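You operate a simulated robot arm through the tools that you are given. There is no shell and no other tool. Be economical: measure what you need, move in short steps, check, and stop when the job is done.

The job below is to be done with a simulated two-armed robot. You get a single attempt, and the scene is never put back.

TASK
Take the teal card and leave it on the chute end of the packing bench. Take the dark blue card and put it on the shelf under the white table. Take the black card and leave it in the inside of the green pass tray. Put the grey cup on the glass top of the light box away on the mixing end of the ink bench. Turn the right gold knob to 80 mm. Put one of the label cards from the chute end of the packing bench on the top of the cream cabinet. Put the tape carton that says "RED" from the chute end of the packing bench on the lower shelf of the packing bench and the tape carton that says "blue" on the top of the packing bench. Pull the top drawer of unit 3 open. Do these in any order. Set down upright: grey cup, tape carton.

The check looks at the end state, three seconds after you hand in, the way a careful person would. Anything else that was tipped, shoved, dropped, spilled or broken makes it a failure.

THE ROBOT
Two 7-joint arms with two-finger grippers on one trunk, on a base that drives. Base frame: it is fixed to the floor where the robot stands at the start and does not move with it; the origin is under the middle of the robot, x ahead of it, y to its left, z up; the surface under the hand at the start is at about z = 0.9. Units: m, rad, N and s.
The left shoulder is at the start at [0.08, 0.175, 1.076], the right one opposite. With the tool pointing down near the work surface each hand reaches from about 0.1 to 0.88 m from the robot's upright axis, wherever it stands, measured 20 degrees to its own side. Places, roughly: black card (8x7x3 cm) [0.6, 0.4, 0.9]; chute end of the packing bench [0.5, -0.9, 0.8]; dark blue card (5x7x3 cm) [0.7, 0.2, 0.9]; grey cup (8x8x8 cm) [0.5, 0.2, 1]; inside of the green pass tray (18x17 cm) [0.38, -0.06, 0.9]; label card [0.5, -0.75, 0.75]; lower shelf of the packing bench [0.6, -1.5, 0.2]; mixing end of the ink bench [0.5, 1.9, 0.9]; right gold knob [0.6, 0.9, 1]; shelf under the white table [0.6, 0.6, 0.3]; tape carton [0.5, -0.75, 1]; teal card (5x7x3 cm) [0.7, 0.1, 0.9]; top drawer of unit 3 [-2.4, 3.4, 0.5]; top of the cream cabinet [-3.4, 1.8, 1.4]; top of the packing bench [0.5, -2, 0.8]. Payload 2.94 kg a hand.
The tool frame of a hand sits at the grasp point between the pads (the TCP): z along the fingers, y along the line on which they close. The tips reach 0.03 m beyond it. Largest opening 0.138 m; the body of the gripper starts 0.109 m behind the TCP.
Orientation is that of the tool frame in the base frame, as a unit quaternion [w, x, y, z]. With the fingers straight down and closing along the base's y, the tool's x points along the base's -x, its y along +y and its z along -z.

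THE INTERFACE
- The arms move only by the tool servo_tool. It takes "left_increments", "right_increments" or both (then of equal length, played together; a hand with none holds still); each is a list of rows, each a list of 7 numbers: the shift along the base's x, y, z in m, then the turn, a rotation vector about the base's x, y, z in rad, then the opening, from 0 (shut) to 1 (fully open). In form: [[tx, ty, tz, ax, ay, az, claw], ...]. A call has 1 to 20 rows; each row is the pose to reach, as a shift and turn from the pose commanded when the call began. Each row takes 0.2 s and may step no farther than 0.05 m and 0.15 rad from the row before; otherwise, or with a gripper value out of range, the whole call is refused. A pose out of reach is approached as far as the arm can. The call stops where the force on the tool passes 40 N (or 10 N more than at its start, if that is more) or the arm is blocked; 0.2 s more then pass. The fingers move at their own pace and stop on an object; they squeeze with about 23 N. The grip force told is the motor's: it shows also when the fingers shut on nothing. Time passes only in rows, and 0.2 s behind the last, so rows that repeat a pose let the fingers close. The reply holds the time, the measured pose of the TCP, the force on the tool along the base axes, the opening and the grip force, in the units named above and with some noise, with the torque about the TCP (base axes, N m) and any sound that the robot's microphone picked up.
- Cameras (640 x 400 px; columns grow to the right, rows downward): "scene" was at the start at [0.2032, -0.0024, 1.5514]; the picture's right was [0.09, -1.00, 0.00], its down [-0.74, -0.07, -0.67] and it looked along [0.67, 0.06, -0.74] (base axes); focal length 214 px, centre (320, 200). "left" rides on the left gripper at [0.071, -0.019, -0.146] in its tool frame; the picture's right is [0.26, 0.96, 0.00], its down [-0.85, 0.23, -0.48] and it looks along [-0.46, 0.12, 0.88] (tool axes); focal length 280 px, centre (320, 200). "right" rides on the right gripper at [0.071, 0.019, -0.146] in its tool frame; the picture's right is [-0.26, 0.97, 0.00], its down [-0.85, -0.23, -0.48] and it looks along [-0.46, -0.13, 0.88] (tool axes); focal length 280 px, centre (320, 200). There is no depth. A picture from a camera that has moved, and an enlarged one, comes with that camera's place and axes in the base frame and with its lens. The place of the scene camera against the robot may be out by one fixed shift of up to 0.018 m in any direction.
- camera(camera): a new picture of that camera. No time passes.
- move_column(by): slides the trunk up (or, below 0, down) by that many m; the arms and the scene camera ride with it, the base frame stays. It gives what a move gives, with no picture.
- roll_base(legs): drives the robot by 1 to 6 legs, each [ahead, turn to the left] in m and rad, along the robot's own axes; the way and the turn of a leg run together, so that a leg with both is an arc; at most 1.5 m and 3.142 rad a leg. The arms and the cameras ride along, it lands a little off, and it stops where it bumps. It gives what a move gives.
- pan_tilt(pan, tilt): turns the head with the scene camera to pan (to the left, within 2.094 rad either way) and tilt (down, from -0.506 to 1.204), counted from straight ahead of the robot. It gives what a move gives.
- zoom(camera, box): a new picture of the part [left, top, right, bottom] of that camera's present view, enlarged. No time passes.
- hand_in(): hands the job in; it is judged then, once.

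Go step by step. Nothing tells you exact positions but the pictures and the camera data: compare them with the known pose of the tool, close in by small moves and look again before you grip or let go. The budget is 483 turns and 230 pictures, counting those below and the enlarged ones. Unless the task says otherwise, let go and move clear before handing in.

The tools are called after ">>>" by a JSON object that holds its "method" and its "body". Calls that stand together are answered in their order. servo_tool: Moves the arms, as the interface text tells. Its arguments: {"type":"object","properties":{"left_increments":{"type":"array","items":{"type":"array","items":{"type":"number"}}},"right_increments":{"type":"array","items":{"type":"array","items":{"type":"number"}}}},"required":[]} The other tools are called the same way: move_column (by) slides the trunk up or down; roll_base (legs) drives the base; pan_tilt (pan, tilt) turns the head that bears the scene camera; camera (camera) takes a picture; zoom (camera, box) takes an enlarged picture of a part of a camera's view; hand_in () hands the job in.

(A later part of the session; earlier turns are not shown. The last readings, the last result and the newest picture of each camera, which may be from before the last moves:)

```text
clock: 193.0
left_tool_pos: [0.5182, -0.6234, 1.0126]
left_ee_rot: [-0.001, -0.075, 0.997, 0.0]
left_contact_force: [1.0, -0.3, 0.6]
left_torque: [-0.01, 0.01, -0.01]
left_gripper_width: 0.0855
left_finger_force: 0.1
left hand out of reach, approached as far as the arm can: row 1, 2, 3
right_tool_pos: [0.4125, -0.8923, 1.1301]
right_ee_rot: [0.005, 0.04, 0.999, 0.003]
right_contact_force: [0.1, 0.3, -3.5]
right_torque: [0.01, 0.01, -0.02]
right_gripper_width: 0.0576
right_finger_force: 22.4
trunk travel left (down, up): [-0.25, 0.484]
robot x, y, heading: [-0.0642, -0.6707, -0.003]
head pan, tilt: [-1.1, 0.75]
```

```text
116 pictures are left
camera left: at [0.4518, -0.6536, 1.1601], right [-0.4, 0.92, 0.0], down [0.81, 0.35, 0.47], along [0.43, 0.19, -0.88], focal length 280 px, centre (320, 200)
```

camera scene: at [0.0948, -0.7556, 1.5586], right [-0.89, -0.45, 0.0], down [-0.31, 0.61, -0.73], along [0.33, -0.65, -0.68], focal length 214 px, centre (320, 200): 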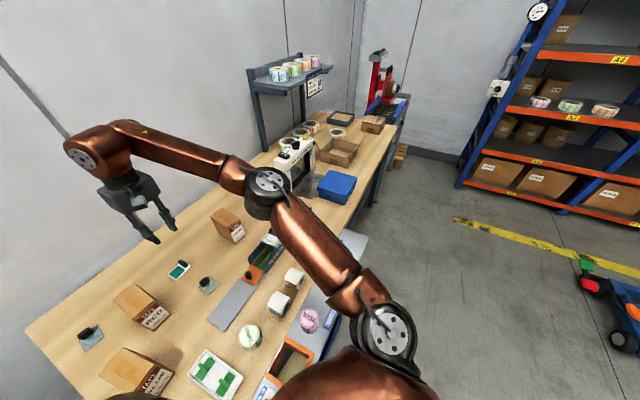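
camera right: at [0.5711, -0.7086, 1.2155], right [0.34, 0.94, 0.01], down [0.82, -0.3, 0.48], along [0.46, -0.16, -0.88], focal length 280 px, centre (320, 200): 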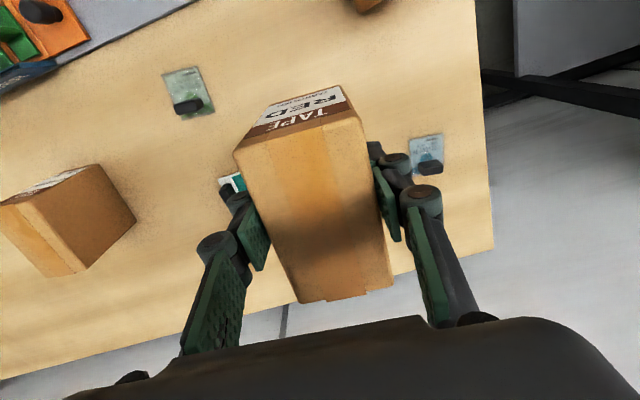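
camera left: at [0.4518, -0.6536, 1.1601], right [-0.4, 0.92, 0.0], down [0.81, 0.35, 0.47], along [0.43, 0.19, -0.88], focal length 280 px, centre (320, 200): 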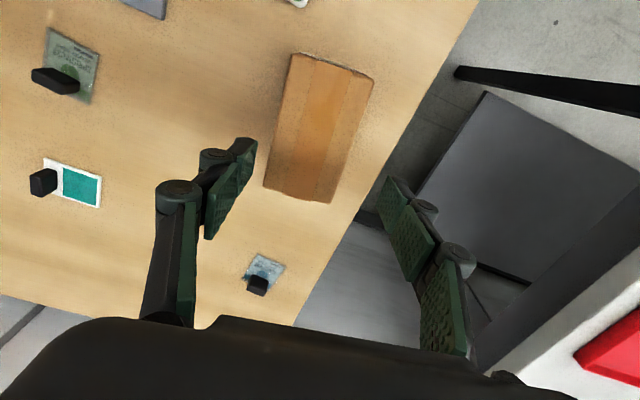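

>>> {"method": "servo_tool", "body": {"left_increments": [[0, 0, 0.03, 0, 0, 0, 0.62], [0, 0, 0.06, 0, 0, 0, 0.62], [0, 0, 0.1, 0, 0, 0, 0.62]]}}

>>> {"method": "roll_base", "body": {"legs": [[0, -0.15], [0, -0.15]]}}

>>> {"method": "camera", "body": {"camera": "left"}}

```text
clock: 193.8
left_tool_pos: [0.5183, -0.6239, 1.1147]
left_ee_rot: [-0.001, -0.075, 0.997, 0.001]
left_contact_force: [0.2, -0.7, 0.5]
left_torque: [-0.02, 0.0, 0.01]
left_gripper_width: 0.0854
left_finger_force: 0.0
right_tool_pos: [0.4124, -0.8925, 1.1304]
right_ee_rot: [0.004, 0.04, 0.999, 0.002]
right_contact_force: [-0.1, 0.5, -3.4]
right_torque: [-0.04, 0.0, -0.01]
right_gripper_width: 0.0576
right_finger_force: 22.8
trunk travel left (down, up): [-0.25, 0.484]
robot x, y, heading: [-0.0655, -0.6742, -0.005]
head pan, tilt: [-1.1, 0.75]
```

```text
clock: 195.4
left_tool_pos: [0.507, -0.7959, 1.116]
left_ee_rot: [0.0, 0.072, 0.997, 0.001]
left_contact_force: [0.0, -1.1, 0.6]
left_torque: [0.0, -0.02, 0.01]
left_gripper_width: 0.0856
left_finger_force: 0.1
right_tool_pos: [0.3265, -1.0247, 1.1301]
right_ee_rot: [0.005, 0.186, 0.983, 0.003]
right_contact_force: [-0.5, -0.6, -3.4]
right_torque: [0.05, 0.01, -0.03]
right_gripper_width: 0.0573
right_finger_force: 23.1
trunk travel left (down, up): [-0.25, 0.484]
robot x, y, heading: [-0.0639, -0.6752, -0.3]
head pan, tilt: [-1.1, 0.75]
```

```text
115 pictures are left
camera left: at [0.4342, -0.8061, 1.261], right [-0.12, 0.99, 0.0], down [0.87, 0.1, 0.48], along [0.47, 0.06, -0.88], focal length 280 px, centre (320, 200)
```

left: 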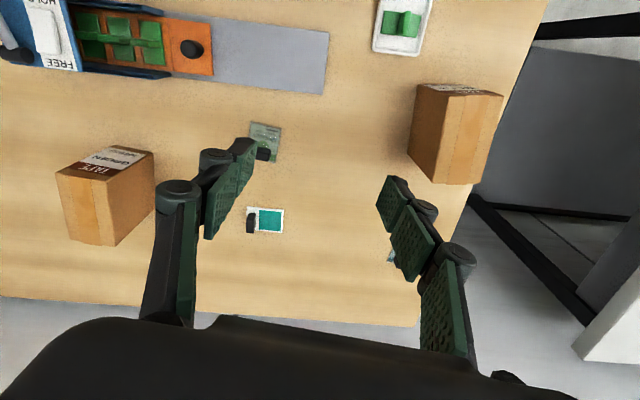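

>>> {"method": "servo_tool", "body": {"left_increments": [[0, 0.035, 0.0, 0, 0, 0.07, 0.62], [0, 0.07, 0.0, 0, 0, 0.14, 0.62], [-0.004, 0.11, 0.0, 0, 0, 0.21, 0.62], [-0.008, 0.15, 0.0, 0, 0, 0.29, 0.62], [-0.008, 0.16, -0.03, 0, 0, 0.29, 0.62], [-0.008, 0.16, -0.07, 0, 0, 0.29, 0.62], [-0.008, 0.16, -0.1, 0, 0, 0.29, 0.62]]}}

>>> {"method": "camera", "body": {"camera": "left"}}

```text
clock: 197.0
left_tool_pos: [0.4987, -0.6333, 1.0161]
left_ee_rot: [0.0, -0.072, 0.997, 0.0]
left_contact_force: [-0.4, -0.2, 0.0]
left_torque: [0.02, -0.01, -0.01]
left_gripper_width: 0.0859
left_finger_force: 0.1
right_tool_pos: [0.3268, -1.0222, 1.1289]
right_ee_rot: [0.005, 0.187, 0.982, 0.001]
right_contact_force: [0.4, -0.4, -2.9]
right_torque: [0.04, 0.03, 0.01]
right_gripper_width: 0.0575
right_finger_force: 23.2
trunk travel left (down, up): [-0.25, 0.484]
robot x, y, heading: [-0.0655, -0.6733, -0.301]
head pan, tilt: [-1.1, 0.75]
```

```text
114 pictures are left
camera left: at [0.4328, -0.6637, 1.1609], right [-0.4, 0.92, 0.0], down [0.81, 0.35, 0.48], along [0.44, 0.19, -0.88], focal length 280 px, centre (320, 200)
```

left: 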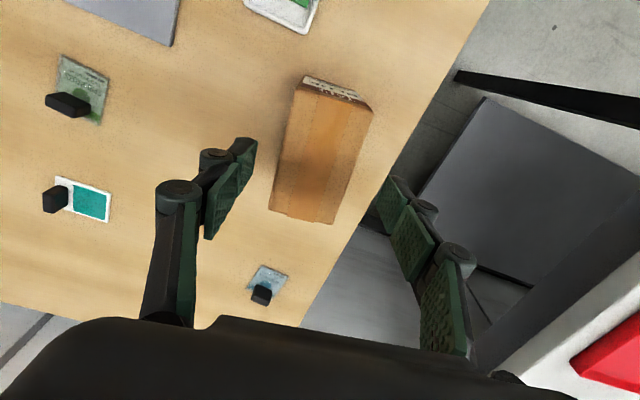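

>>> {"method": "servo_tool", "body": {"left_increments": [[0, 0, -0.03, 0, 0, 0, 0.62], [0, 0, -0.06, 0, 0, 0, 0.62], [0, 0, -0.085, 0, 0, 0, 0.62], [0, 0, -0.085, 0, 0, 0, 0.4], [0, 0, -0.085, 0, 0, 0, 0.2], [0, 0, -0.085, 0, 0, 0, 0.0], [0, 0, -0.085, 0, 0, 0, 0.0], [0, 0, -0.085, 0, 0, 0, 0.0]]}}

>>> {"method": "servo_tool", "body": {"left_increments": [[0, 0, 0.02, 0, 0, 0, 0], [0, 0, 0.05, 0, 0, 0, 0], [0, 0, 0.08, 0, 0, 0, 0], [0, 0, 0.11, 0, 0, 0, 0], [0, 0, 0.14, 0, 0, 0, 0], [-0.02, 0, 0.18, 0, 0, 0, 0]]}}

>>> {"method": "camera", "body": {"camera": "left"}}

```text
clock: 198.8
left_tool_pos: [0.4989, -0.6347, 0.9299]
left_ee_rot: [-0.001, -0.073, 0.997, 0.001]
left_contact_force: [-0.7, -0.4, -0.1]
left_torque: [-0.04, 0.05, -0.06]
left_gripper_width: 0.0576
left_finger_force: 23.4
right_tool_pos: [0.3268, -1.0235, 1.1287]
right_ee_rot: [0.005, 0.187, 0.982, 0.002]
right_contact_force: [1.2, 1.0, -2.8]
right_torque: [0.02, 0.04, -0.02]
right_gripper_width: 0.0573
right_finger_force: 23.3
trunk travel left (down, up): [-0.25, 0.484]
robot x, y, heading: [-0.0658, -0.6696, -0.303]
head pan, tilt: [-1.1, 0.75]
```

```text
clock: 200.2
left_tool_pos: [0.4761, -0.6334, 1.1105]
left_ee_rot: [0.001, -0.073, 0.997, 0.0]
left_contact_force: [-0.1, -0.2, -3.1]
left_torque: [-0.02, 0.01, 0.01]
left_gripper_width: 0.0575
left_finger_force: 23.0
right_tool_pos: [0.3261, -1.0217, 1.13]
right_ee_rot: [0.006, 0.186, 0.983, 0.001]
right_contact_force: [-0.2, 0.0, -3.5]
right_torque: [0.03, -0.03, 0.01]
right_gripper_width: 0.0577
right_finger_force: 23.0
trunk travel left (down, up): [-0.25, 0.484]
robot x, y, heading: [-0.0664, -0.6723, -0.303]
head pan, tilt: [-1.1, 0.75]
```

```text
113 pictures are left
camera left: at [0.4084, -0.6633, 1.257], right [-0.4, 0.92, 0.0], down [0.81, 0.35, 0.48], along [0.44, 0.19, -0.88], focal length 280 px, centre (320, 200)
```

left: 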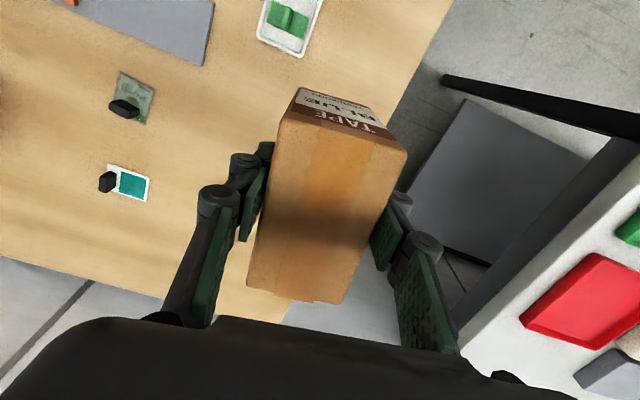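

Both cartons held. Raise both hands, turn right and drive along the bench in short legs with pauses.

>>> {"method": "servo_tool", "body": {"left_increments": [[0, 0, 0.03, 0, 0, 0, 0], [0, 0, 0.06, 0, 0, 0, 0], [0, 0, 0.1, 0, 0, 0, 0], [0, 0, 0.14, 0, 0, 0, 0]], "right_increments": [[0, 0, 0.03, 0, 0, 0, 0], [0, 0, 0.06, 0, 0, 0, 0], [0, 0, 0.09, 0, 0, 0, 0], [0, 0, 0.12, 0, 0, 0, 0]]}}

>>> {"method": "roll_base", "body": {"legs": [[0, -0.28], [0, -0.28], [0, -0.28], [0, -0.28], [0, -0.28]]}}

>>> {"method": "roll_base", "body": {"legs": [[0.07, 0]]}}

>>> {"method": "servo_tool", "body": {"left_increments": [[0, 0, 0, 0, 0, 0, 0], [0, 0, 0, 0, 0, 0, 0], [0, 0, 0, 0, 0, 0, 0], [0, 0, 0, 0, 0, 0, 0]]}}

>>> {"method": "roll_base", "body": {"legs": [[0.08, 0]]}}

>>> {"method": "servo_tool", "body": {"left_increments": [[0, 0, 0, 0, 0, 0, 0], [0, 0, 0, 0, 0, 0, 0], [0, 0, 0, 0, 0, 0, 0], [0, 0, 0, 0, 0, 0, 0]]}}

```text
clock: 201.2
left_tool_pos: [0.4782, -0.6302, 1.2525]
left_ee_rot: [0.0, -0.072, 0.997, -0.001]
left_contact_force: [-0.5, 0.2, -3.0]
left_torque: [-0.05, -0.02, 0.0]
left_gripper_width: 0.0572
left_finger_force: 23.2
right_tool_pos: [0.3272, -1.0209, 1.2525]
right_ee_rot: [0.005, 0.185, 0.983, 0.001]
right_contact_force: [-1.2, 0.4, -2.8]
right_torque: [-0.04, -0.02, 0.03]
right_gripper_width: 0.0577
right_finger_force: 22.6
trunk travel left (down, up): [-0.25, 0.484]
robot x, y, heading: [-0.0624, -0.6695, -0.297]
head pan, tilt: [-1.1, 0.75]
```

```text
clock: 206.3
left_tool_pos: [0.0642, -1.2013, 1.2521]
left_ee_rot: [-0.001, 0.586, 0.81, 0.0]
left_contact_force: [0.3, -0.2, -2.6]
left_torque: [0.03, -0.01, -0.01]
left_gripper_width: 0.0574
left_finger_force: 23.0
right_tool_pos: [-0.3451, -1.1199, 1.2508]
right_ee_rot: [0.005, 0.775, 0.632, -0.002]
right_contact_force: [-0.3, -0.4, -2.2]
right_torque: [0.02, -0.04, 0.03]
right_gripper_width: 0.0577
right_finger_force: 23.2
trunk travel left (down, up): [-0.25, 0.484]
robot x, y, heading: [-0.0653, -0.6736, -1.698]
head pan, tilt: [-1.1, 0.75]
```

```text
clock: 207.3
left_tool_pos: [0.053, -1.2769, 1.2486]
left_ee_rot: [-0.002, 0.588, 0.809, 0.002]
left_contact_force: [0.0, 1.0, -5.1]
left_torque: [0.01, 0.05, 0.02]
left_gripper_width: 0.0577
left_finger_force: 23.1
right_tool_pos: [-0.3564, -1.1965, 1.25]
right_ee_rot: [0.004, 0.776, 0.631, -0.002]
right_contact_force: [-0.5, 0.3, -3.3]
right_torque: [-0.03, -0.02, 0.01]
right_gripper_width: 0.0576
right_finger_force: 22.7
trunk travel left (down, up): [-0.25, 0.484]
robot x, y, heading: [-0.0785, -0.7418, -1.705]
head pan, tilt: [-1.1, 0.75]
```

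```text
clock: 208.3
left_tool_pos: [0.0577, -1.2485, 1.2574]
left_ee_rot: [0.002, 0.588, 0.809, -0.009]
left_contact_force: [0.4, 2.0, -3.0]
left_torque: [-0.09, 0.04, 0.01]
left_gripper_width: 0.0576
left_finger_force: 23.1
right_tool_pos: [-0.3538, -1.1678, 1.2568]
right_ee_rot: [0.011, 0.775, 0.631, -0.011]
right_contact_force: [0.2, 1.1, -3.1]
right_torque: [-0.05, 0.04, 0.0]
right_gripper_width: 0.0575
right_finger_force: 22.7
trunk travel left (down, up): [-0.25, 0.484]
robot x, y, heading: [-0.0754, -0.7402, -1.699]
head pan, tilt: [-1.1, 0.75]
```

```text
clock: 209.8
left_tool_pos: [0.0804, -1.1854, 1.2261]
left_ee_rot: [0.0, 0.607, 0.794, -0.012]
left_contact_force: [-1.1, -0.3, -6.2]
left_torque: [0.07, -0.08, 0.02]
left_gripper_width: 0.0574
left_finger_force: 23.2
right_tool_pos: [-0.3841, -1.0256, 1.2717]
right_ee_rot: [0.101, 0.766, 0.635, -0.022]
right_contact_force: [-2.0, -2.4, -3.4]
right_torque: [0.31, -0.22, 0.06]
right_gripper_width: 0.0575
right_finger_force: 22.9
trunk travel left (down, up): [-0.25, 0.484]
robot x, y, heading: [-0.0892, -0.8309, -1.705]
head pan, tilt: [-1.1, 0.75]
stopped in leg 1: the robot was blocked; the commanded pose is now the measured one
```

```text
clock: 210.1
left_tool_pos: [0.1034, -1.0775, 1.2478]
left_ee_rot: [0.009, 0.588, 0.808, -0.027]
left_contact_force: [-0.9, -3.0, -0.5]
left_torque: [0.17, -0.1, -0.02]
left_gripper_width: 0.0576
left_finger_force: 22.9
right_tool_pos: [-0.3466, -0.9198, 1.3092]
right_ee_rot: [0.151, 0.765, 0.622, -0.065]
right_contact_force: [1.5, -1.9, -1.1]
right_torque: [0.13, 0.13, -0.01]
right_gripper_width: 0.0575
right_finger_force: 23.4
trunk travel left (down, up): [-0.25, 0.484]
robot x, y, heading: [-0.0837, -0.8283, -1.704]
head pan, tilt: [-1.1, 0.75]
stopped in row 1 (left hand): the arm was blocked; the commanded pose is now the measured one
```

>>> {"method": "servo_tool", "body": {"right_increments": [[-0.003, -0.025, 0.0, 0, 0, 0, 0], [-0.006, -0.05, 0.0, 0, 0, 0, 0], [-0.01, -0.075, 0.0, 0, 0, 0, 0], [-0.013, -0.1, 0.0, 0, 0, 0, 0], [-0.017, -0.125, 0.0, 0, 0, 0, 0], [-0.02, -0.15, 0.0, 0, 0, 0, 0], [-0.024, -0.175, 0.0, 0, 0, 0, 0], [-0.024, -0.175, 0.0, 0, 0, 0, 0], [-0.024, -0.175, 0.0, 0, 0, 0, 0]], "left_increments": [[-0.002, -0.015, 0.0, 0, 0, 0, 0], [-0.004, -0.03, 0.0, 0, 0, 0, 0], [-0.006, -0.045, 0.0, 0, 0, 0, 0], [-0.008, -0.06, 0.0, 0, 0, 0, 0], [-0.01, -0.075, 0.0, 0, 0, 0, 0], [-0.012, -0.09, 0.0, 0, 0, 0, 0], [-0.013, -0.1, 0.0, 0, 0, 0, 0], [-0.013, -0.1, 0.0, 0, 0, 0, 0], [-0.013, -0.1, 0.0, 0, 0, 0, 0]]}}

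>>> {"method": "servo_tool", "body": {"left_increments": [[0, 0, 0, 0, 0, 0, 0], [0, 0, 0, 0, 0, 0, 0], [0, 0, 0, 0, 0, 0, 0], [0, 0, 0, 0, 0, 0, 0]]}}

```text
clock: 211.1
left_tool_pos: [0.1017, -1.1628, 1.187]
left_ee_rot: [-0.068, 0.566, 0.82, 0.043]
left_contact_force: [1.6, -1.3, -4.1]
left_torque: [0.15, 0.11, -0.03]
left_gripper_width: 0.0577
left_finger_force: 22.9
left hand out of reach, approached as far as the arm can: row 1, 2
right_tool_pos: [-0.3686, -1.0287, 1.2756]
right_ee_rot: [0.104, 0.773, 0.626, -0.023]
right_contact_force: [12.4, -3.2, 16.2]
right_torque: [0.45, -0.64, -0.25]
right_gripper_width: 0.0579
right_finger_force: 23.7
right hand out of reach, approached as far as the arm can: row 1, 2
trunk travel left (down, up): [-0.25, 0.484]
robot x, y, heading: [-0.0887, -0.8338, -1.701]
head pan, tilt: [-1.1, 0.75]
stopped in row 4 (left hand): the arm was blocked; the commanded pose is now the measured one
```

```text
clock: 211.4
left_tool_pos: [0.1179, -1.0259, 1.1903]
left_ee_rot: [-0.062, 0.551, 0.832, 0.026]
left_contact_force: [0.3, 1.4, -3.7]
left_torque: [-0.29, 0.03, 0.04]
left_gripper_width: 0.0575
left_finger_force: 22.5
right_tool_pos: [-0.3525, -0.887, 1.2732]
right_ee_rot: [0.12, 0.779, 0.614, -0.039]
right_contact_force: [0.9, 2.8, -4.8]
right_torque: [-0.35, 0.05, 0.03]
right_gripper_width: 0.0582
right_finger_force: 22.6
trunk travel left (down, up): [-0.25, 0.484]
robot x, y, heading: [-0.0887, -0.8304, -1.694]
head pan, tilt: [-1.1, 0.75]
stopped in row 1 (left hand): the arm was blocked; the commanded pose is now the measured one
```

Pan moves let time pass without resetting the hand targets, so I'll use those for settling.

>>> {"method": "pan_tilt", "body": {"pan": 1.0, "tilt": 0.75}}

>>> {"method": "pan_tilt", "body": {"pan": -0.3, "tilt": 0.75}}

>>> {"method": "camera", "body": {"camera": "scene"}}

```text
clock: 213.4
left_tool_pos: [0.1092, -1.0807, 1.1976]
left_ee_rot: [-0.047, 0.565, 0.824, 0.016]
left_contact_force: [-0.8, -1.0, -2.4]
left_torque: [0.25, 0.0, -0.03]
left_gripper_width: 0.0573
left_finger_force: 23.1
right_tool_pos: [-0.3599, -0.9427, 1.2756]
right_ee_rot: [0.129, 0.771, 0.622, -0.041]
right_contact_force: [-0.4, -2.7, -3.1]
right_torque: [0.33, -0.08, 0.04]
right_gripper_width: 0.0582
right_finger_force: 23.3
trunk travel left (down, up): [-0.25, 0.484]
robot x, y, heading: [-0.0908, -0.828, -1.697]
head pan, tilt: [1.0, 0.75]
```

```text
clock: 214.8
left_tool_pos: [0.111, -1.0748, 1.1979]
left_ee_rot: [-0.047, 0.565, 0.824, 0.014]
left_contact_force: [-0.1, -0.1, -3.4]
left_torque: [0.08, 0.06, -0.03]
left_gripper_width: 0.0574
left_finger_force: 23.2
right_tool_pos: [-0.3577, -0.9351, 1.2763]
right_ee_rot: [0.13, 0.77, 0.623, -0.044]
right_contact_force: [0.2, 0.1, -2.9]
right_torque: [0.16, -0.04, 0.01]
right_gripper_width: 0.0584
right_finger_force: 23.2
trunk travel left (down, up): [-0.25, 0.484]
robot x, y, heading: [-0.0894, -0.8342, -1.691]
head pan, tilt: [-0.3, 0.75]
```

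```text
112 pictures are left
camera scene: at [-0.1245, -1.0254, 1.5586], right [-0.91, 0.41, 0.0], down [0.28, 0.62, -0.73], along [-0.3, -0.67, -0.68], focal length 214 px, centre (320, 200)
```

scene: 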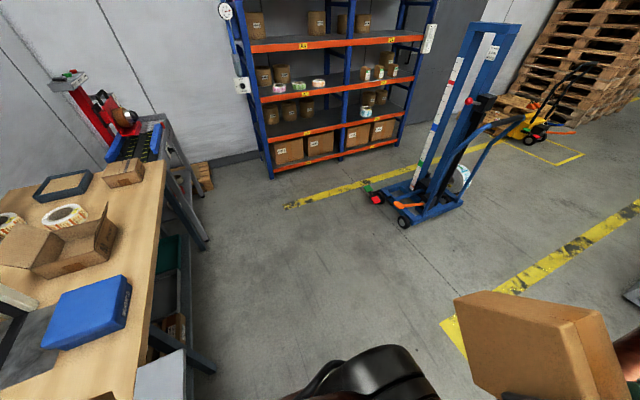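

>>> {"method": "servo_tool", "body": {"right_increments": [[-0.001, -0.008, 0.0, 0, 0, 0, 0], [-0.003, -0.02, 0.0, 0, 0, 0, 0], [-0.005, -0.035, 0.0, 0, 0, 0, 0], [-0.008, -0.055, 0.0, 0, 0, 0, 0], [-0.01, -0.075, 0.0, 0, 0, 0, 0], [-0.013, -0.095, 0.0, 0, 0, 0, 0], [-0.016, -0.115, 0.0, 0, 0, 0, 0], [-0.018, -0.135, 0.0, 0, 0, 0, 0], [-0.02, -0.155, 0.0, 0, 0, 0, 0], [-0.022, -0.175, 0.0, 0, 0, 0, 0], [-0.025, -0.19, 0.0, 0, 0, 0, 0], [-0.027, -0.2, 0.0, 0, 0, 0, 0], [-0.027, -0.2, 0.0, 0, 0, 0, 0], [-0.027, -0.2, 0.0, 0, 0, 0, 0]], "left_increments": [[-0.001, -0.004, 0.0, 0, 0, 0, 0], [-0.002, -0.01, 0.0, 0, 0, 0, 0], [-0.003, -0.02, 0.0, 0, 0, 0, 0], [-0.004, -0.03, 0.0, 0, 0, 0, 0], [-0.006, -0.04, 0.0, 0, 0, 0, 0], [-0.007, -0.05, 0.0, 0, 0, 0, 0], [-0.008, -0.06, 0.0, 0, 0, 0, 0], [-0.01, -0.07, 0.0, 0, 0, 0, 0], [-0.011, -0.08, 0.0, 0, 0, 0, 0], [-0.012, -0.09, 0.0, 0, 0, 0, 0], [-0.013, -0.1, 0.0, 0, 0, 0, 0], [-0.013, -0.1, 0.0, 0, 0, 0, 0], [-0.013, -0.1, 0.0, 0, 0, 0, 0], [-0.013, -0.1, 0.0, 0, 0, 0, 0]]}}

>>> {"method": "pan_tilt", "body": {"pan": 0.7, "tilt": 0.75}}

>>> {"method": "roll_base", "body": {"legs": [[0.05, 0]]}}

>>> {"method": "pan_tilt", "body": {"pan": -0.5, "tilt": 0.75}}

>>> {"method": "roll_base", "body": {"legs": [[0.05, 0]]}}

>>> {"method": "pan_tilt", "body": {"pan": 0.7, "tilt": 0.75}}

```text
clock: 217.8
left_tool_pos: [0.0976, -1.1738, 1.1978]
left_ee_rot: [-0.045, 0.566, 0.823, 0.014]
left_contact_force: [0.5, -0.5, -2.6]
left_torque: [0.08, 0.04, -0.02]
left_gripper_width: 0.0576
left_finger_force: 23.2
left hand out of reach, approached as far as the arm can: row 1, 2, 3, 4, 5, 6
right_tool_pos: [-0.3864, -1.1354, 1.2772]
right_ee_rot: [0.128, 0.771, 0.622, -0.046]
right_contact_force: [-0.4, -0.5, -2.4]
right_torque: [0.13, 0.01, 0.02]
right_gripper_width: 0.058
right_finger_force: 22.9
right hand out of reach, approached as far as the arm can: row 1, 2, 3, 4, 5
trunk travel left (down, up): [-0.25, 0.484]
robot x, y, heading: [-0.0924, -0.8337, -1.691]
head pan, tilt: [-0.3, 0.75]
```

```text
clock: 219.1
left_tool_pos: [0.0977, -1.1746, 1.1982]
left_ee_rot: [-0.046, 0.566, 0.823, 0.014]
left_contact_force: [0.1, 0.2, -3.7]
left_torque: [0.08, 0.06, 0.02]
left_gripper_width: 0.0578
left_finger_force: 22.9
right_tool_pos: [-0.3868, -1.135, 1.2762]
right_ee_rot: [0.129, 0.771, 0.622, -0.047]
right_contact_force: [0.2, 0.7, -3.7]
right_torque: [0.14, 0.02, 0.01]
right_gripper_width: 0.058
right_finger_force: 22.8
trunk travel left (down, up): [-0.25, 0.484]
robot x, y, heading: [-0.087, -0.833, -1.691]
head pan, tilt: [0.7, 0.75]
```

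```text
clock: 220.0
left_tool_pos: [0.0913, -1.2091, 1.2031]
left_ee_rot: [-0.042, 0.567, 0.823, 0.006]
left_contact_force: [0.9, 1.7, -1.1]
left_torque: [-0.16, 0.02, 0.02]
left_gripper_width: 0.0575
left_finger_force: 22.9
right_tool_pos: [-0.3919, -1.1692, 1.2817]
right_ee_rot: [0.133, 0.77, 0.622, -0.052]
right_contact_force: [0.0, 3.9, -2.1]
right_torque: [-0.15, -0.01, -0.05]
right_gripper_width: 0.0582
right_finger_force: 22.9
trunk travel left (down, up): [-0.25, 0.484]
robot x, y, heading: [-0.0942, -0.8777, -1.695]
head pan, tilt: [0.7, 0.75]
```

```text
clock: 221.4
left_tool_pos: [0.09, -1.2182, 1.1995]
left_ee_rot: [-0.044, 0.566, 0.823, 0.01]
left_contact_force: [0.2, 0.0, -2.8]
left_torque: [0.07, 0.07, -0.04]
left_gripper_width: 0.0576
left_finger_force: 22.7
right_tool_pos: [-0.3917, -1.1775, 1.2781]
right_ee_rot: [0.132, 0.77, 0.623, -0.048]
right_contact_force: [0.2, 0.7, -4.0]
right_torque: [0.12, 0.02, 0.0]
right_gripper_width: 0.0582
right_finger_force: 23.3
trunk travel left (down, up): [-0.25, 0.484]
robot x, y, heading: [-0.0974, -0.8839, -1.697]
head pan, tilt: [-0.499, 0.75]
```

```text
clock: 222.4
left_tool_pos: [0.0871, -1.257, 1.2044]
left_ee_rot: [-0.041, 0.566, 0.824, 0.004]
left_contact_force: [-0.1, 2.0, -1.6]
left_torque: [-0.14, 0.04, -0.01]
left_gripper_width: 0.0574
left_finger_force: 22.9
right_tool_pos: [-0.397, -1.2169, 1.2823]
right_ee_rot: [0.137, 0.768, 0.624, -0.052]
right_contact_force: [0.9, 3.9, -2.0]
right_torque: [-0.07, 0.03, 0.0]
right_gripper_width: 0.0577
right_finger_force: 23.2
trunk travel left (down, up): [-0.25, 0.484]
robot x, y, heading: [-0.1006, -0.9285, -1.699]
head pan, tilt: [-0.499, 0.75]
```

```text
clock: 223.8
left_tool_pos: [0.0855, -1.2662, 1.2013]
left_ee_rot: [-0.042, 0.566, 0.823, 0.008]
left_contact_force: [0.1, -1.1, -3.6]
left_torque: [0.1, 0.01, -0.02]
left_gripper_width: 0.0575
left_finger_force: 23.1
right_tool_pos: [-0.3984, -1.2244, 1.2802]
right_ee_rot: [0.133, 0.768, 0.624, -0.05]
right_contact_force: [0.4, -0.8, -4.2]
right_torque: [0.11, -0.07, -0.02]
right_gripper_width: 0.0577
right_finger_force: 22.9
trunk travel left (down, up): [-0.25, 0.484]
robot x, y, heading: [-0.1057, -0.9296, -1.696]
head pan, tilt: [0.7, 0.75]
```

Works well. Continue the drive along the bench.

>>> {"method": "roll_base", "body": {"legs": [[0.055, 0]]}}

>>> {"method": "pan_tilt", "body": {"pan": -0.5, "tilt": 0.75}}

>>> {"method": "roll_base", "body": {"legs": [[0.055, 0]]}}

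>>> {"method": "pan_tilt", "body": {"pan": 0.7, "tilt": 0.75}}

>>> {"method": "roll_base", "body": {"legs": [[0.055, 0]]}}

>>> {"method": "pan_tilt", "body": {"pan": -0.5, "tilt": 0.75}}

>>> {"method": "roll_base", "body": {"legs": [[0.055, 0]]}}

>>> {"method": "pan_tilt", "body": {"pan": 0.7, "tilt": 0.75}}

>>> {"method": "roll_base", "body": {"legs": [[0.055, 0]]}}

>>> {"method": "pan_tilt", "body": {"pan": -0.5, "tilt": 0.75}}

>>> {"method": "roll_base", "body": {"legs": [[0.055, 0]]}}

>>> {"method": "pan_tilt", "body": {"pan": 0.7, "tilt": 0.75}}

>>> {"method": "camera", "body": {"camera": "scene"}}

```text
clock: 224.7
left_tool_pos: [0.0802, -1.3098, 1.2052]
left_ee_rot: [-0.039, 0.568, 0.822, 0.002]
left_contact_force: [0.2, 1.8, -2.0]
left_torque: [-0.09, 0.03, 0.02]
left_gripper_width: 0.0573
left_finger_force: 22.9
right_tool_pos: [-0.4043, -1.2674, 1.2828]
right_ee_rot: [0.138, 0.768, 0.623, -0.054]
right_contact_force: [0.6, 1.3, -2.2]
right_torque: [-0.09, 0.01, -0.01]
right_gripper_width: 0.0579
right_finger_force: 22.7
trunk travel left (down, up): [-0.25, 0.484]
robot x, y, heading: [-0.1067, -0.984, -1.697]
head pan, tilt: [0.7, 0.75]
```

```text
clock: 226.1
left_tool_pos: [0.078, -1.3174, 1.2026]
left_ee_rot: [-0.041, 0.567, 0.823, 0.006]
left_contact_force: [-0.1, -0.1, -2.9]
left_torque: [0.09, 0.07, -0.01]
left_gripper_width: 0.0578
left_finger_force: 22.9
right_tool_pos: [-0.4062, -1.275, 1.2806]
right_ee_rot: [0.134, 0.768, 0.624, -0.052]
right_contact_force: [0.1, -0.2, -4.0]
right_torque: [0.18, 0.01, 0.02]
right_gripper_width: 0.0579
right_finger_force: 22.7
trunk travel left (down, up): [-0.25, 0.484]
robot x, y, heading: [-0.108, -0.9878, -1.695]
head pan, tilt: [-0.499, 0.75]
```

```text
clock: 227.1
left_tool_pos: [0.0723, -1.3629, 1.2064]
left_ee_rot: [-0.037, 0.568, 0.822, 0.001]
left_contact_force: [-1.0, 1.5, -2.0]
left_torque: [-0.06, 0.03, 0.0]
left_gripper_width: 0.0575
left_finger_force: 23.0
right_tool_pos: [-0.4108, -1.3177, 1.2854]
right_ee_rot: [0.139, 0.767, 0.624, -0.056]
right_contact_force: [0.0, 2.0, -2.7]
right_torque: [-0.04, 0.03, 0.0]
right_gripper_width: 0.0577
right_finger_force: 23.5
trunk travel left (down, up): [-0.25, 0.484]
robot x, y, heading: [-0.1151, -1.0424, -1.704]
head pan, tilt: [-0.499, 0.75]
```

```text
clock: 228.5
left_tool_pos: [0.0706, -1.3704, 1.2045]
left_ee_rot: [-0.038, 0.568, 0.822, 0.004]
left_contact_force: [0.4, -0.6, -2.5]
left_torque: [0.08, 0.05, -0.02]
left_gripper_width: 0.0573
left_finger_force: 23.2
right_tool_pos: [-0.4127, -1.3259, 1.2824]
right_ee_rot: [0.137, 0.768, 0.624, -0.052]
right_contact_force: [-1.0, 0.3, -2.8]
right_torque: [0.15, -0.04, 0.0]
right_gripper_width: 0.0578
right_finger_force: 22.8
trunk travel left (down, up): [-0.25, 0.484]
robot x, y, heading: [-0.1168, -1.0391, -1.699]
head pan, tilt: [0.7, 0.75]
```

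```text
clock: 229.4
left_tool_pos: [0.0662, -1.4114, 1.2082]
left_ee_rot: [-0.036, 0.568, 0.822, -0.003]
left_contact_force: [-0.3, 1.4, -1.9]
left_torque: [-0.12, 0.03, 0.04]
left_gripper_width: 0.0573
left_finger_force: 23.2
right_tool_pos: [-0.4168, -1.3677, 1.2864]
right_ee_rot: [0.141, 0.767, 0.623, -0.058]
right_contact_force: [0.3, 2.0, -3.0]
right_torque: [-0.12, 0.02, -0.01]
right_gripper_width: 0.0579
right_finger_force: 22.8
trunk travel left (down, up): [-0.25, 0.484]
robot x, y, heading: [-0.1223, -1.0922, -1.698]
head pan, tilt: [0.7, 0.75]
```

```text
clock: 230.8
left_tool_pos: [0.0644, -1.4189, 1.2057]
left_ee_rot: [-0.037, 0.567, 0.823, 0.0]
left_contact_force: [-0.7, 0.5, -3.9]
left_torque: [0.11, 0.05, 0.02]
left_gripper_width: 0.0576
left_finger_force: 23.2
right_tool_pos: [-0.4188, -1.3749, 1.2839]
right_ee_rot: [0.139, 0.767, 0.624, -0.055]
right_contact_force: [0.3, 0.5, -3.2]
right_torque: [0.14, -0.03, -0.02]
right_gripper_width: 0.0573
right_finger_force: 23.7
trunk travel left (down, up): [-0.25, 0.484]
robot x, y, heading: [-0.1234, -1.0906, -1.699]
head pan, tilt: [-0.499, 0.75]
```

```text
clock: 231.8
left_tool_pos: [0.0578, -1.4638, 1.2085]
left_ee_rot: [-0.035, 0.568, 0.822, -0.004]
left_contact_force: [0.1, 1.6, -2.5]
left_torque: [-0.06, 0.09, 0.0]
left_gripper_width: 0.0573
left_finger_force: 22.7
right_tool_pos: [-0.4246, -1.4201, 1.2877]
right_ee_rot: [0.143, 0.767, 0.623, -0.058]
right_contact_force: [0.1, 2.1, -1.7]
right_torque: [-0.02, -0.02, 0.0]
right_gripper_width: 0.0576
right_finger_force: 22.8
trunk travel left (down, up): [-0.25, 0.484]
robot x, y, heading: [-0.1295, -1.1456, -1.699]
head pan, tilt: [-0.499, 0.75]
```

```text
clock: 233.2
left_tool_pos: [0.0578, -1.4711, 1.2066]
left_ee_rot: [-0.036, 0.568, 0.822, -0.002]
left_contact_force: [-0.1, 0.9, -2.8]
left_torque: [0.1, 0.02, 0.01]
left_gripper_width: 0.0575
left_finger_force: 23.1
right_tool_pos: [-0.425, -1.4259, 1.2855]
right_ee_rot: [0.14, 0.767, 0.623, -0.057]
right_contact_force: [-0.1, 0.1, -4.0]
right_torque: [0.13, -0.05, -0.01]
right_gripper_width: 0.0576
right_finger_force: 23.6
trunk travel left (down, up): [-0.25, 0.484]
robot x, y, heading: [-0.1308, -1.1447, -1.697]
head pan, tilt: [0.7, 0.75]
```

```text
clock: 234.1
left_tool_pos: [0.0506, -1.5173, 1.2094]
left_ee_rot: [-0.034, 0.568, 0.822, -0.004]
left_contact_force: [0.1, 2.6, -2.2]
left_torque: [-0.03, 0.03, 0.0]
left_gripper_width: 0.0575
left_finger_force: 23.0
right_tool_pos: [-0.4325, -1.472, 1.2885]
right_ee_rot: [0.144, 0.767, 0.623, -0.059]
right_contact_force: [1.1, 1.2, -1.8]
right_torque: [-0.02, 0.01, 0.01]
right_gripper_width: 0.0573
right_finger_force: 23.2
trunk travel left (down, up): [-0.25, 0.484]
robot x, y, heading: [-0.1346, -1.1995, -1.704]
head pan, tilt: [0.7, 0.75]
```

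```text
clock: 235.5
left_tool_pos: [0.0501, -1.5229, 1.2044]
left_ee_rot: [-0.035, 0.569, 0.822, -0.002]
left_contact_force: [-0.2, 0.6, -3.9]
left_torque: [0.1, 0.06, 0.01]
left_gripper_width: 0.0574
left_finger_force: 23.7
right_tool_pos: [-0.4322, -1.4781, 1.2849]
right_ee_rot: [0.143, 0.767, 0.624, -0.057]
right_contact_force: [-0.6, 0.6, -3.3]
right_torque: [0.13, -0.04, 0.01]
right_gripper_width: 0.0575
right_finger_force: 22.9
trunk travel left (down, up): [-0.25, 0.484]
robot x, y, heading: [-0.138, -1.2018, -1.701]
head pan, tilt: [-0.499, 0.75]
```

```text
clock: 236.4
left_tool_pos: [0.0453, -1.5675, 1.2112]
left_ee_rot: [-0.033, 0.57, 0.821, -0.009]
left_contact_force: [0.7, 2.2, -2.0]
left_torque: [-0.06, 0.05, 0.02]
left_gripper_width: 0.0577
left_finger_force: 23.0
right_tool_pos: [-0.4391, -1.52, 1.289]
right_ee_rot: [0.147, 0.766, 0.623, -0.062]
right_contact_force: [0.7, 2.6, -2.5]
right_torque: [-0.05, 0.02, 0.0]
right_gripper_width: 0.0575
right_finger_force: 23.1
trunk travel left (down, up): [-0.25, 0.484]
robot x, y, heading: [-0.1409, -1.2542, -1.7]
head pan, tilt: [-0.499, 0.75]
```

```text
clock: 237.8
left_tool_pos: [0.0433, -1.5755, 1.2079]
left_ee_rot: [-0.033, 0.57, 0.821, -0.005]
left_contact_force: [0.7, -0.5, -2.6]
left_torque: [0.1, 0.03, -0.02]
left_gripper_width: 0.0577
left_finger_force: 22.8
right_tool_pos: [-0.4406, -1.5289, 1.2857]
right_ee_rot: [0.145, 0.766, 0.623, -0.059]
right_contact_force: [-0.1, -0.3, -3.4]
right_torque: [0.15, -0.01, -0.01]
right_gripper_width: 0.0577
right_finger_force: 23.1
trunk travel left (down, up): [-0.25, 0.484]
robot x, y, heading: [-0.1439, -1.2518, -1.697]
head pan, tilt: [0.7, 0.75]
```

```text
111 pictures are left
camera scene: at [-0.1005, -1.4414, 1.5586], right [-0.84, -0.54, 0.0], down [-0.37, 0.58, -0.73], along [0.39, -0.62, -0.68], focal length 214 px, centre (320, 200)
```

scene: 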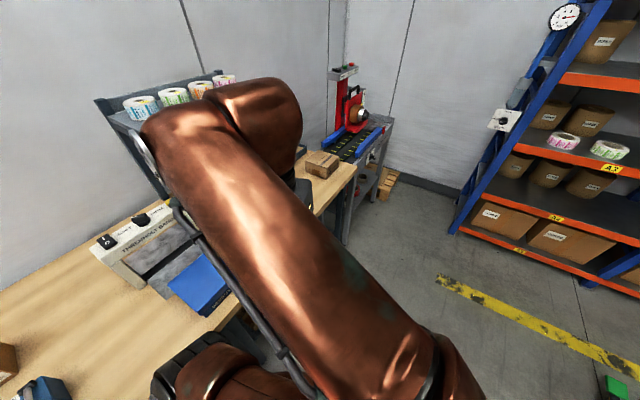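

>>> {"method": "roll_base", "body": {"legs": [[0.055, 0]]}}

>>> {"method": "pan_tilt", "body": {"pan": -0.5, "tilt": 0.75}}

>>> {"method": "roll_base", "body": {"legs": [[0.055, 0]]}}

>>> {"method": "pan_tilt", "body": {"pan": 0.7, "tilt": 0.75}}

>>> {"method": "roll_base", "body": {"legs": [[0.055, 0]]}}

>>> {"method": "pan_tilt", "body": {"pan": -0.5, "tilt": 0.75}}

>>> {"method": "roll_base", "body": {"legs": [[0.055, 0]]}}

>>> {"method": "pan_tilt", "body": {"pan": 0.7, "tilt": 0.75}}

>>> {"method": "roll_base", "body": {"legs": [[0.055, 0]]}}

>>> {"method": "pan_tilt", "body": {"pan": -0.5, "tilt": 0.75}}

>>> {"method": "roll_base", "body": {"legs": [[0.055, 0]]}}

>>> {"method": "pan_tilt", "body": {"pan": 0.7, "tilt": 0.75}}

>>> {"method": "roll_base", "body": {"legs": [[0.055, 0]]}}

>>> {"method": "pan_tilt", "body": {"pan": -0.5, "tilt": 0.75}}

>>> {"method": "roll_base", "body": {"legs": [[0.055, 0]]}}

>>> {"method": "pan_tilt", "body": {"pan": 1.3, "tilt": 0.8}}

>>> {"method": "camera", "body": {"camera": "scene"}}

```text
clock: 238.8
left_tool_pos: [0.0361, -1.6219, 1.2114]
left_ee_rot: [-0.032, 0.57, 0.821, -0.01]
left_contact_force: [1.2, 1.3, -2.4]
left_torque: [-0.02, 0.0, 0.02]
left_gripper_width: 0.0577
left_finger_force: 23.0
right_tool_pos: [-0.4478, -1.5729, 1.2899]
right_ee_rot: [0.148, 0.766, 0.622, -0.062]
right_contact_force: [0.2, 1.8, -3.0]
right_torque: [-0.02, -0.04, -0.03]
right_gripper_width: 0.0576
right_finger_force: 23.1
trunk travel left (down, up): [-0.25, 0.484]
robot x, y, heading: [-0.1533, -1.3076, -1.701]
head pan, tilt: [0.7, 0.75]
```

```text
clock: 240.2
left_tool_pos: [0.0353, -1.6293, 1.2093]
left_ee_rot: [-0.034, 0.57, 0.821, -0.006]
left_contact_force: [-0.6, 0.3, -2.0]
left_torque: [0.12, 0.02, -0.03]
left_gripper_width: 0.0571
left_finger_force: 23.3
right_tool_pos: [-0.449, -1.5798, 1.2872]
right_ee_rot: [0.146, 0.766, 0.623, -0.06]
right_contact_force: [-0.6, -0.3, -3.8]
right_torque: [0.14, 0.0, -0.01]
right_gripper_width: 0.0575
right_finger_force: 23.1
trunk travel left (down, up): [-0.25, 0.484]
robot x, y, heading: [-0.152, -1.3049, -1.706]
head pan, tilt: [-0.499, 0.75]
```

```text
clock: 241.1
left_tool_pos: [0.0304, -1.6723, 1.2123]
left_ee_rot: [-0.031, 0.57, 0.821, -0.012]
left_contact_force: [0.5, 1.7, -2.1]
left_torque: [-0.05, 0.06, -0.03]
left_gripper_width: 0.0574
left_finger_force: 22.9
right_tool_pos: [-0.4537, -1.6217, 1.2918]
right_ee_rot: [0.151, 0.765, 0.623, -0.064]
right_contact_force: [-0.2, 1.7, -2.1]
right_torque: [-0.07, 0.0, -0.02]
right_gripper_width: 0.0575
right_finger_force: 23.0
trunk travel left (down, up): [-0.25, 0.484]
robot x, y, heading: [-0.1565, -1.363, -1.707]
head pan, tilt: [-0.499, 0.75]
```

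```text
clock: 242.5
left_tool_pos: [0.0291, -1.6787, 1.2103]
left_ee_rot: [-0.031, 0.57, 0.821, -0.009]
left_contact_force: [-0.3, -0.5, -3.4]
left_torque: [0.14, 0.05, -0.01]
left_gripper_width: 0.0574
left_finger_force: 22.4
right_tool_pos: [-0.4535, -1.6301, 1.2899]
right_ee_rot: [0.148, 0.766, 0.623, -0.061]
right_contact_force: [0.0, -0.5, -2.9]
right_torque: [0.16, -0.03, -0.02]
right_gripper_width: 0.0575
right_finger_force: 23.6
trunk travel left (down, up): [-0.25, 0.484]
robot x, y, heading: [-0.1618, -1.3618, -1.703]
head pan, tilt: [0.7, 0.75]
```

```text
clock: 243.5
left_tool_pos: [0.0219, -1.7234, 1.2135]
left_ee_rot: [-0.029, 0.571, 0.82, -0.014]
left_contact_force: [0.3, 1.0, -4.1]
left_torque: [-0.11, 0.05, 0.01]
left_gripper_width: 0.0577
left_finger_force: 22.8
right_tool_pos: [-0.4611, -1.6738, 1.2933]
right_ee_rot: [0.152, 0.765, 0.623, -0.064]
right_contact_force: [0.2, 2.0, -1.6]
right_torque: [-0.07, 0.01, -0.01]
right_gripper_width: 0.0573
right_finger_force: 22.9
trunk travel left (down, up): [-0.25, 0.484]
robot x, y, heading: [-0.1631, -1.4108, -1.707]
head pan, tilt: [0.7, 0.75]
```

```text
clock: 244.9
left_tool_pos: [0.021, -1.7309, 1.2105]
left_ee_rot: [-0.031, 0.571, 0.821, -0.01]
left_contact_force: [-0.2, 0.4, -3.0]
left_torque: [0.1, 0.03, -0.01]
left_gripper_width: 0.0573
left_finger_force: 23.3
right_tool_pos: [-0.4618, -1.6801, 1.2903]
right_ee_rot: [0.15, 0.765, 0.623, -0.063]
right_contact_force: [0.1, -0.2, -3.5]
right_torque: [0.12, -0.06, 0.0]
right_gripper_width: 0.0575
right_finger_force: 22.7
trunk travel left (down, up): [-0.25, 0.484]
robot x, y, heading: [-0.1642, -1.4132, -1.707]
head pan, tilt: [-0.499, 0.75]
```

```text
clock: 245.8
left_tool_pos: [0.0142, -1.7757, 1.2147]
left_ee_rot: [-0.029, 0.57, 0.821, -0.015]
left_contact_force: [0.3, 1.4, -2.4]
left_torque: [-0.05, 0.06, 0.01]
left_gripper_width: 0.0574
left_finger_force: 23.0
right_tool_pos: [-0.4675, -1.7246, 1.2934]
right_ee_rot: [0.153, 0.764, 0.623, -0.066]
right_contact_force: [0.1, 2.2, -3.1]
right_torque: [0.0, 0.03, 0.02]
right_gripper_width: 0.0578
right_finger_force: 23.3
trunk travel left (down, up): [-0.25, 0.484]
robot x, y, heading: [-0.1764, -1.4682, -1.706]
head pan, tilt: [-0.499, 0.75]
```

```text
clock: 247.2
left_tool_pos: [0.0139, -1.7828, 1.2126]
left_ee_rot: [-0.03, 0.571, 0.821, -0.012]
left_contact_force: [0.5, -0.2, -3.6]
left_torque: [0.09, 0.04, -0.04]
left_gripper_width: 0.0575
left_finger_force: 22.7
right_tool_pos: [-0.469, -1.7311, 1.2907]
right_ee_rot: [0.152, 0.764, 0.623, -0.063]
right_contact_force: [0.8, 0.1, -3.3]
right_torque: [0.18, -0.05, 0.0]
right_gripper_width: 0.0572
right_finger_force: 23.4
trunk travel left (down, up): [-0.25, 0.484]
robot x, y, heading: [-0.1726, -1.4687, -1.71]
head pan, tilt: [0.7, 0.75]
```

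```text
clock: 248.2
left_tool_pos: [0.0069, -1.8304, 1.2151]
left_ee_rot: [-0.028, 0.572, 0.82, -0.015]
left_contact_force: [-0.4, -0.2, -2.5]
left_torque: [0.01, 0.06, 0.03]
left_gripper_width: 0.0577
left_finger_force: 22.7
right_tool_pos: [-0.4755, -1.7781, 1.2938]
right_ee_rot: [0.154, 0.764, 0.623, -0.066]
right_contact_force: [1.0, 0.9, -3.1]
right_torque: [0.03, 0.02, 0.01]
right_gripper_width: 0.0576
right_finger_force: 23.3
trunk travel left (down, up): [-0.25, 0.484]
robot x, y, heading: [-0.1767, -1.5221, -1.705]
head pan, tilt: [0.7, 0.75]
```

```text
clock: 249.6
left_tool_pos: [0.0055, -1.8366, 1.2115]
left_ee_rot: [-0.03, 0.572, 0.82, -0.013]
left_contact_force: [-0.4, 0.6, -3.2]
left_torque: [0.12, 0.01, 0.01]
left_gripper_width: 0.0577
left_finger_force: 23.7
right_tool_pos: [-0.4767, -1.7855, 1.2919]
right_ee_rot: [0.152, 0.764, 0.623, -0.064]
right_contact_force: [0.2, 0.1, -2.7]
right_torque: [0.15, -0.02, 0.01]
right_gripper_width: 0.0574
right_finger_force: 22.8
trunk travel left (down, up): [-0.25, 0.484]
robot x, y, heading: [-0.1818, -1.5257, -1.71]
head pan, tilt: [-0.499, 0.75]
```

```text
clock: 250.5
left_tool_pos: [0.0002, -1.8818, 1.2164]
left_ee_rot: [-0.027, 0.571, 0.82, -0.017]
left_contact_force: [0.0, 1.3, -2.9]
left_torque: [-0.04, 0.05, 0.02]
left_gripper_width: 0.0576
left_finger_force: 22.9
right_tool_pos: [-0.4837, -1.828, 1.2957]
right_ee_rot: [0.156, 0.764, 0.623, -0.067]
right_contact_force: [0.1, 1.6, -3.4]
right_torque: [-0.01, 0.01, 0.0]
right_gripper_width: 0.0575
right_finger_force: 23.2
trunk travel left (down, up): [-0.25, 0.484]
robot x, y, heading: [-0.1884, -1.5748, -1.713]
head pan, tilt: [-0.499, 0.75]
```

```text
clock: 251.9
left_tool_pos: [-0.0016, -1.8876, 1.2138]
left_ee_rot: [-0.028, 0.572, 0.82, -0.014]
left_contact_force: [-0.1, -0.2, -3.5]
left_torque: [0.08, 0.06, -0.01]
left_gripper_width: 0.0575
left_finger_force: 22.8
right_tool_pos: [-0.4848, -1.8374, 1.2931]
right_ee_rot: [0.154, 0.764, 0.623, -0.065]
right_contact_force: [-0.2, 0.5, -3.6]
right_torque: [0.16, -0.01, 0.0]
right_gripper_width: 0.0573
right_finger_force: 22.9
trunk travel left (down, up): [-0.25, 0.484]
robot x, y, heading: [-0.1883, -1.5798, -1.713]
head pan, tilt: [0.7, 0.75]
```

```text
clock: 252.9
left_tool_pos: [-0.0091, -1.936, 1.2165]
left_ee_rot: [-0.027, 0.572, 0.82, -0.018]
left_contact_force: [1.5, 0.2, -2.5]
left_torque: [0.05, 0.01, 0.06]
left_gripper_width: 0.0571
left_finger_force: 22.8
right_tool_pos: [-0.4919, -1.8849, 1.2956]
right_ee_rot: [0.156, 0.764, 0.623, -0.069]
right_contact_force: [-0.3, 0.3, -1.7]
right_torque: [0.04, 0.0, 0.0]
right_gripper_width: 0.0573
right_finger_force: 22.6
trunk travel left (down, up): [-0.25, 0.484]
robot x, y, heading: [-0.1936, -1.6345, -1.709]
head pan, tilt: [0.7, 0.75]
```

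```text
clock: 254.3
left_tool_pos: [-0.0099, -1.9418, 1.2129]
left_ee_rot: [-0.029, 0.571, 0.82, -0.016]
left_contact_force: [0.4, 0.4, -3.8]
left_torque: [0.11, 0.03, 0.0]
left_gripper_width: 0.0575
left_finger_force: 23.0
right_tool_pos: [-0.4931, -1.889, 1.2936]
right_ee_rot: [0.155, 0.764, 0.623, -0.066]
right_contact_force: [-0.3, -0.6, -3.5]
right_torque: [0.15, -0.03, -0.05]
right_gripper_width: 0.0573
right_finger_force: 23.2
trunk travel left (down, up): [-0.25, 0.484]
robot x, y, heading: [-0.1928, -1.6345, -1.71]
head pan, tilt: [-0.499, 0.75]
```

```text
clock: 255.2
left_tool_pos: [-0.0158, -1.9885, 1.2153]
left_ee_rot: [-0.026, 0.572, 0.82, -0.021]
left_contact_force: [-0.1, 1.0, -3.6]
left_torque: [-0.01, 0.01, 0.02]
left_gripper_width: 0.0575
left_finger_force: 23.0
right_tool_pos: [-0.499, -1.934, 1.2962]
right_ee_rot: [0.159, 0.763, 0.623, -0.069]
right_contact_force: [0.3, 1.6, -2.2]
right_torque: [0.02, 0.0, 0.01]
right_gripper_width: 0.0574
right_finger_force: 22.6
trunk travel left (down, up): [-0.25, 0.484]
robot x, y, heading: [-0.2061, -1.689, -1.709]
head pan, tilt: [-0.499, 0.75]
```

```text
clock: 257.0
left_tool_pos: [-0.016, -1.9933, 1.2142]
left_ee_rot: [-0.026, 0.572, 0.819, -0.018]
left_contact_force: [0.4, 1.1, -3.1]
left_torque: [0.1, 0.03, -0.02]
left_gripper_width: 0.0573
left_finger_force: 23.2
right_tool_pos: [-0.4994, -1.9404, 1.2937]
right_ee_rot: [0.156, 0.764, 0.622, -0.066]
right_contact_force: [-0.4, 0.6, -4.0]
right_torque: [0.15, -0.04, -0.01]
right_gripper_width: 0.0576
right_finger_force: 22.8
trunk travel left (down, up): [-0.25, 0.484]
robot x, y, heading: [-0.2006, -1.6855, -1.711]
head pan, tilt: [1.3, 0.799]
```

```text
110 pictures are left
camera scene: at [-0.1311, -1.8368, 1.5546], right [-0.4, -0.92, 0.0], down [-0.66, 0.29, -0.7], along [0.64, -0.28, -0.72], focal length 214 px, centre (320, 200)
```

scene: 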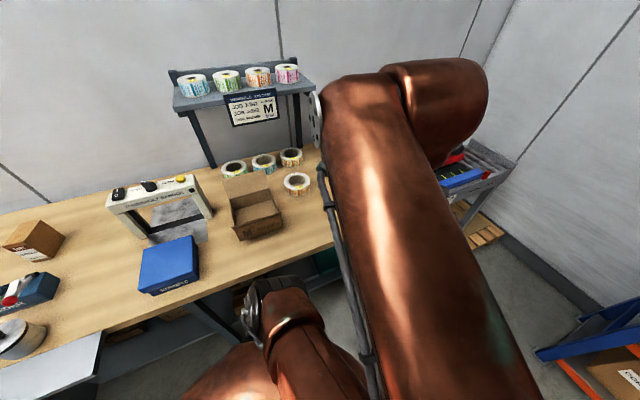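

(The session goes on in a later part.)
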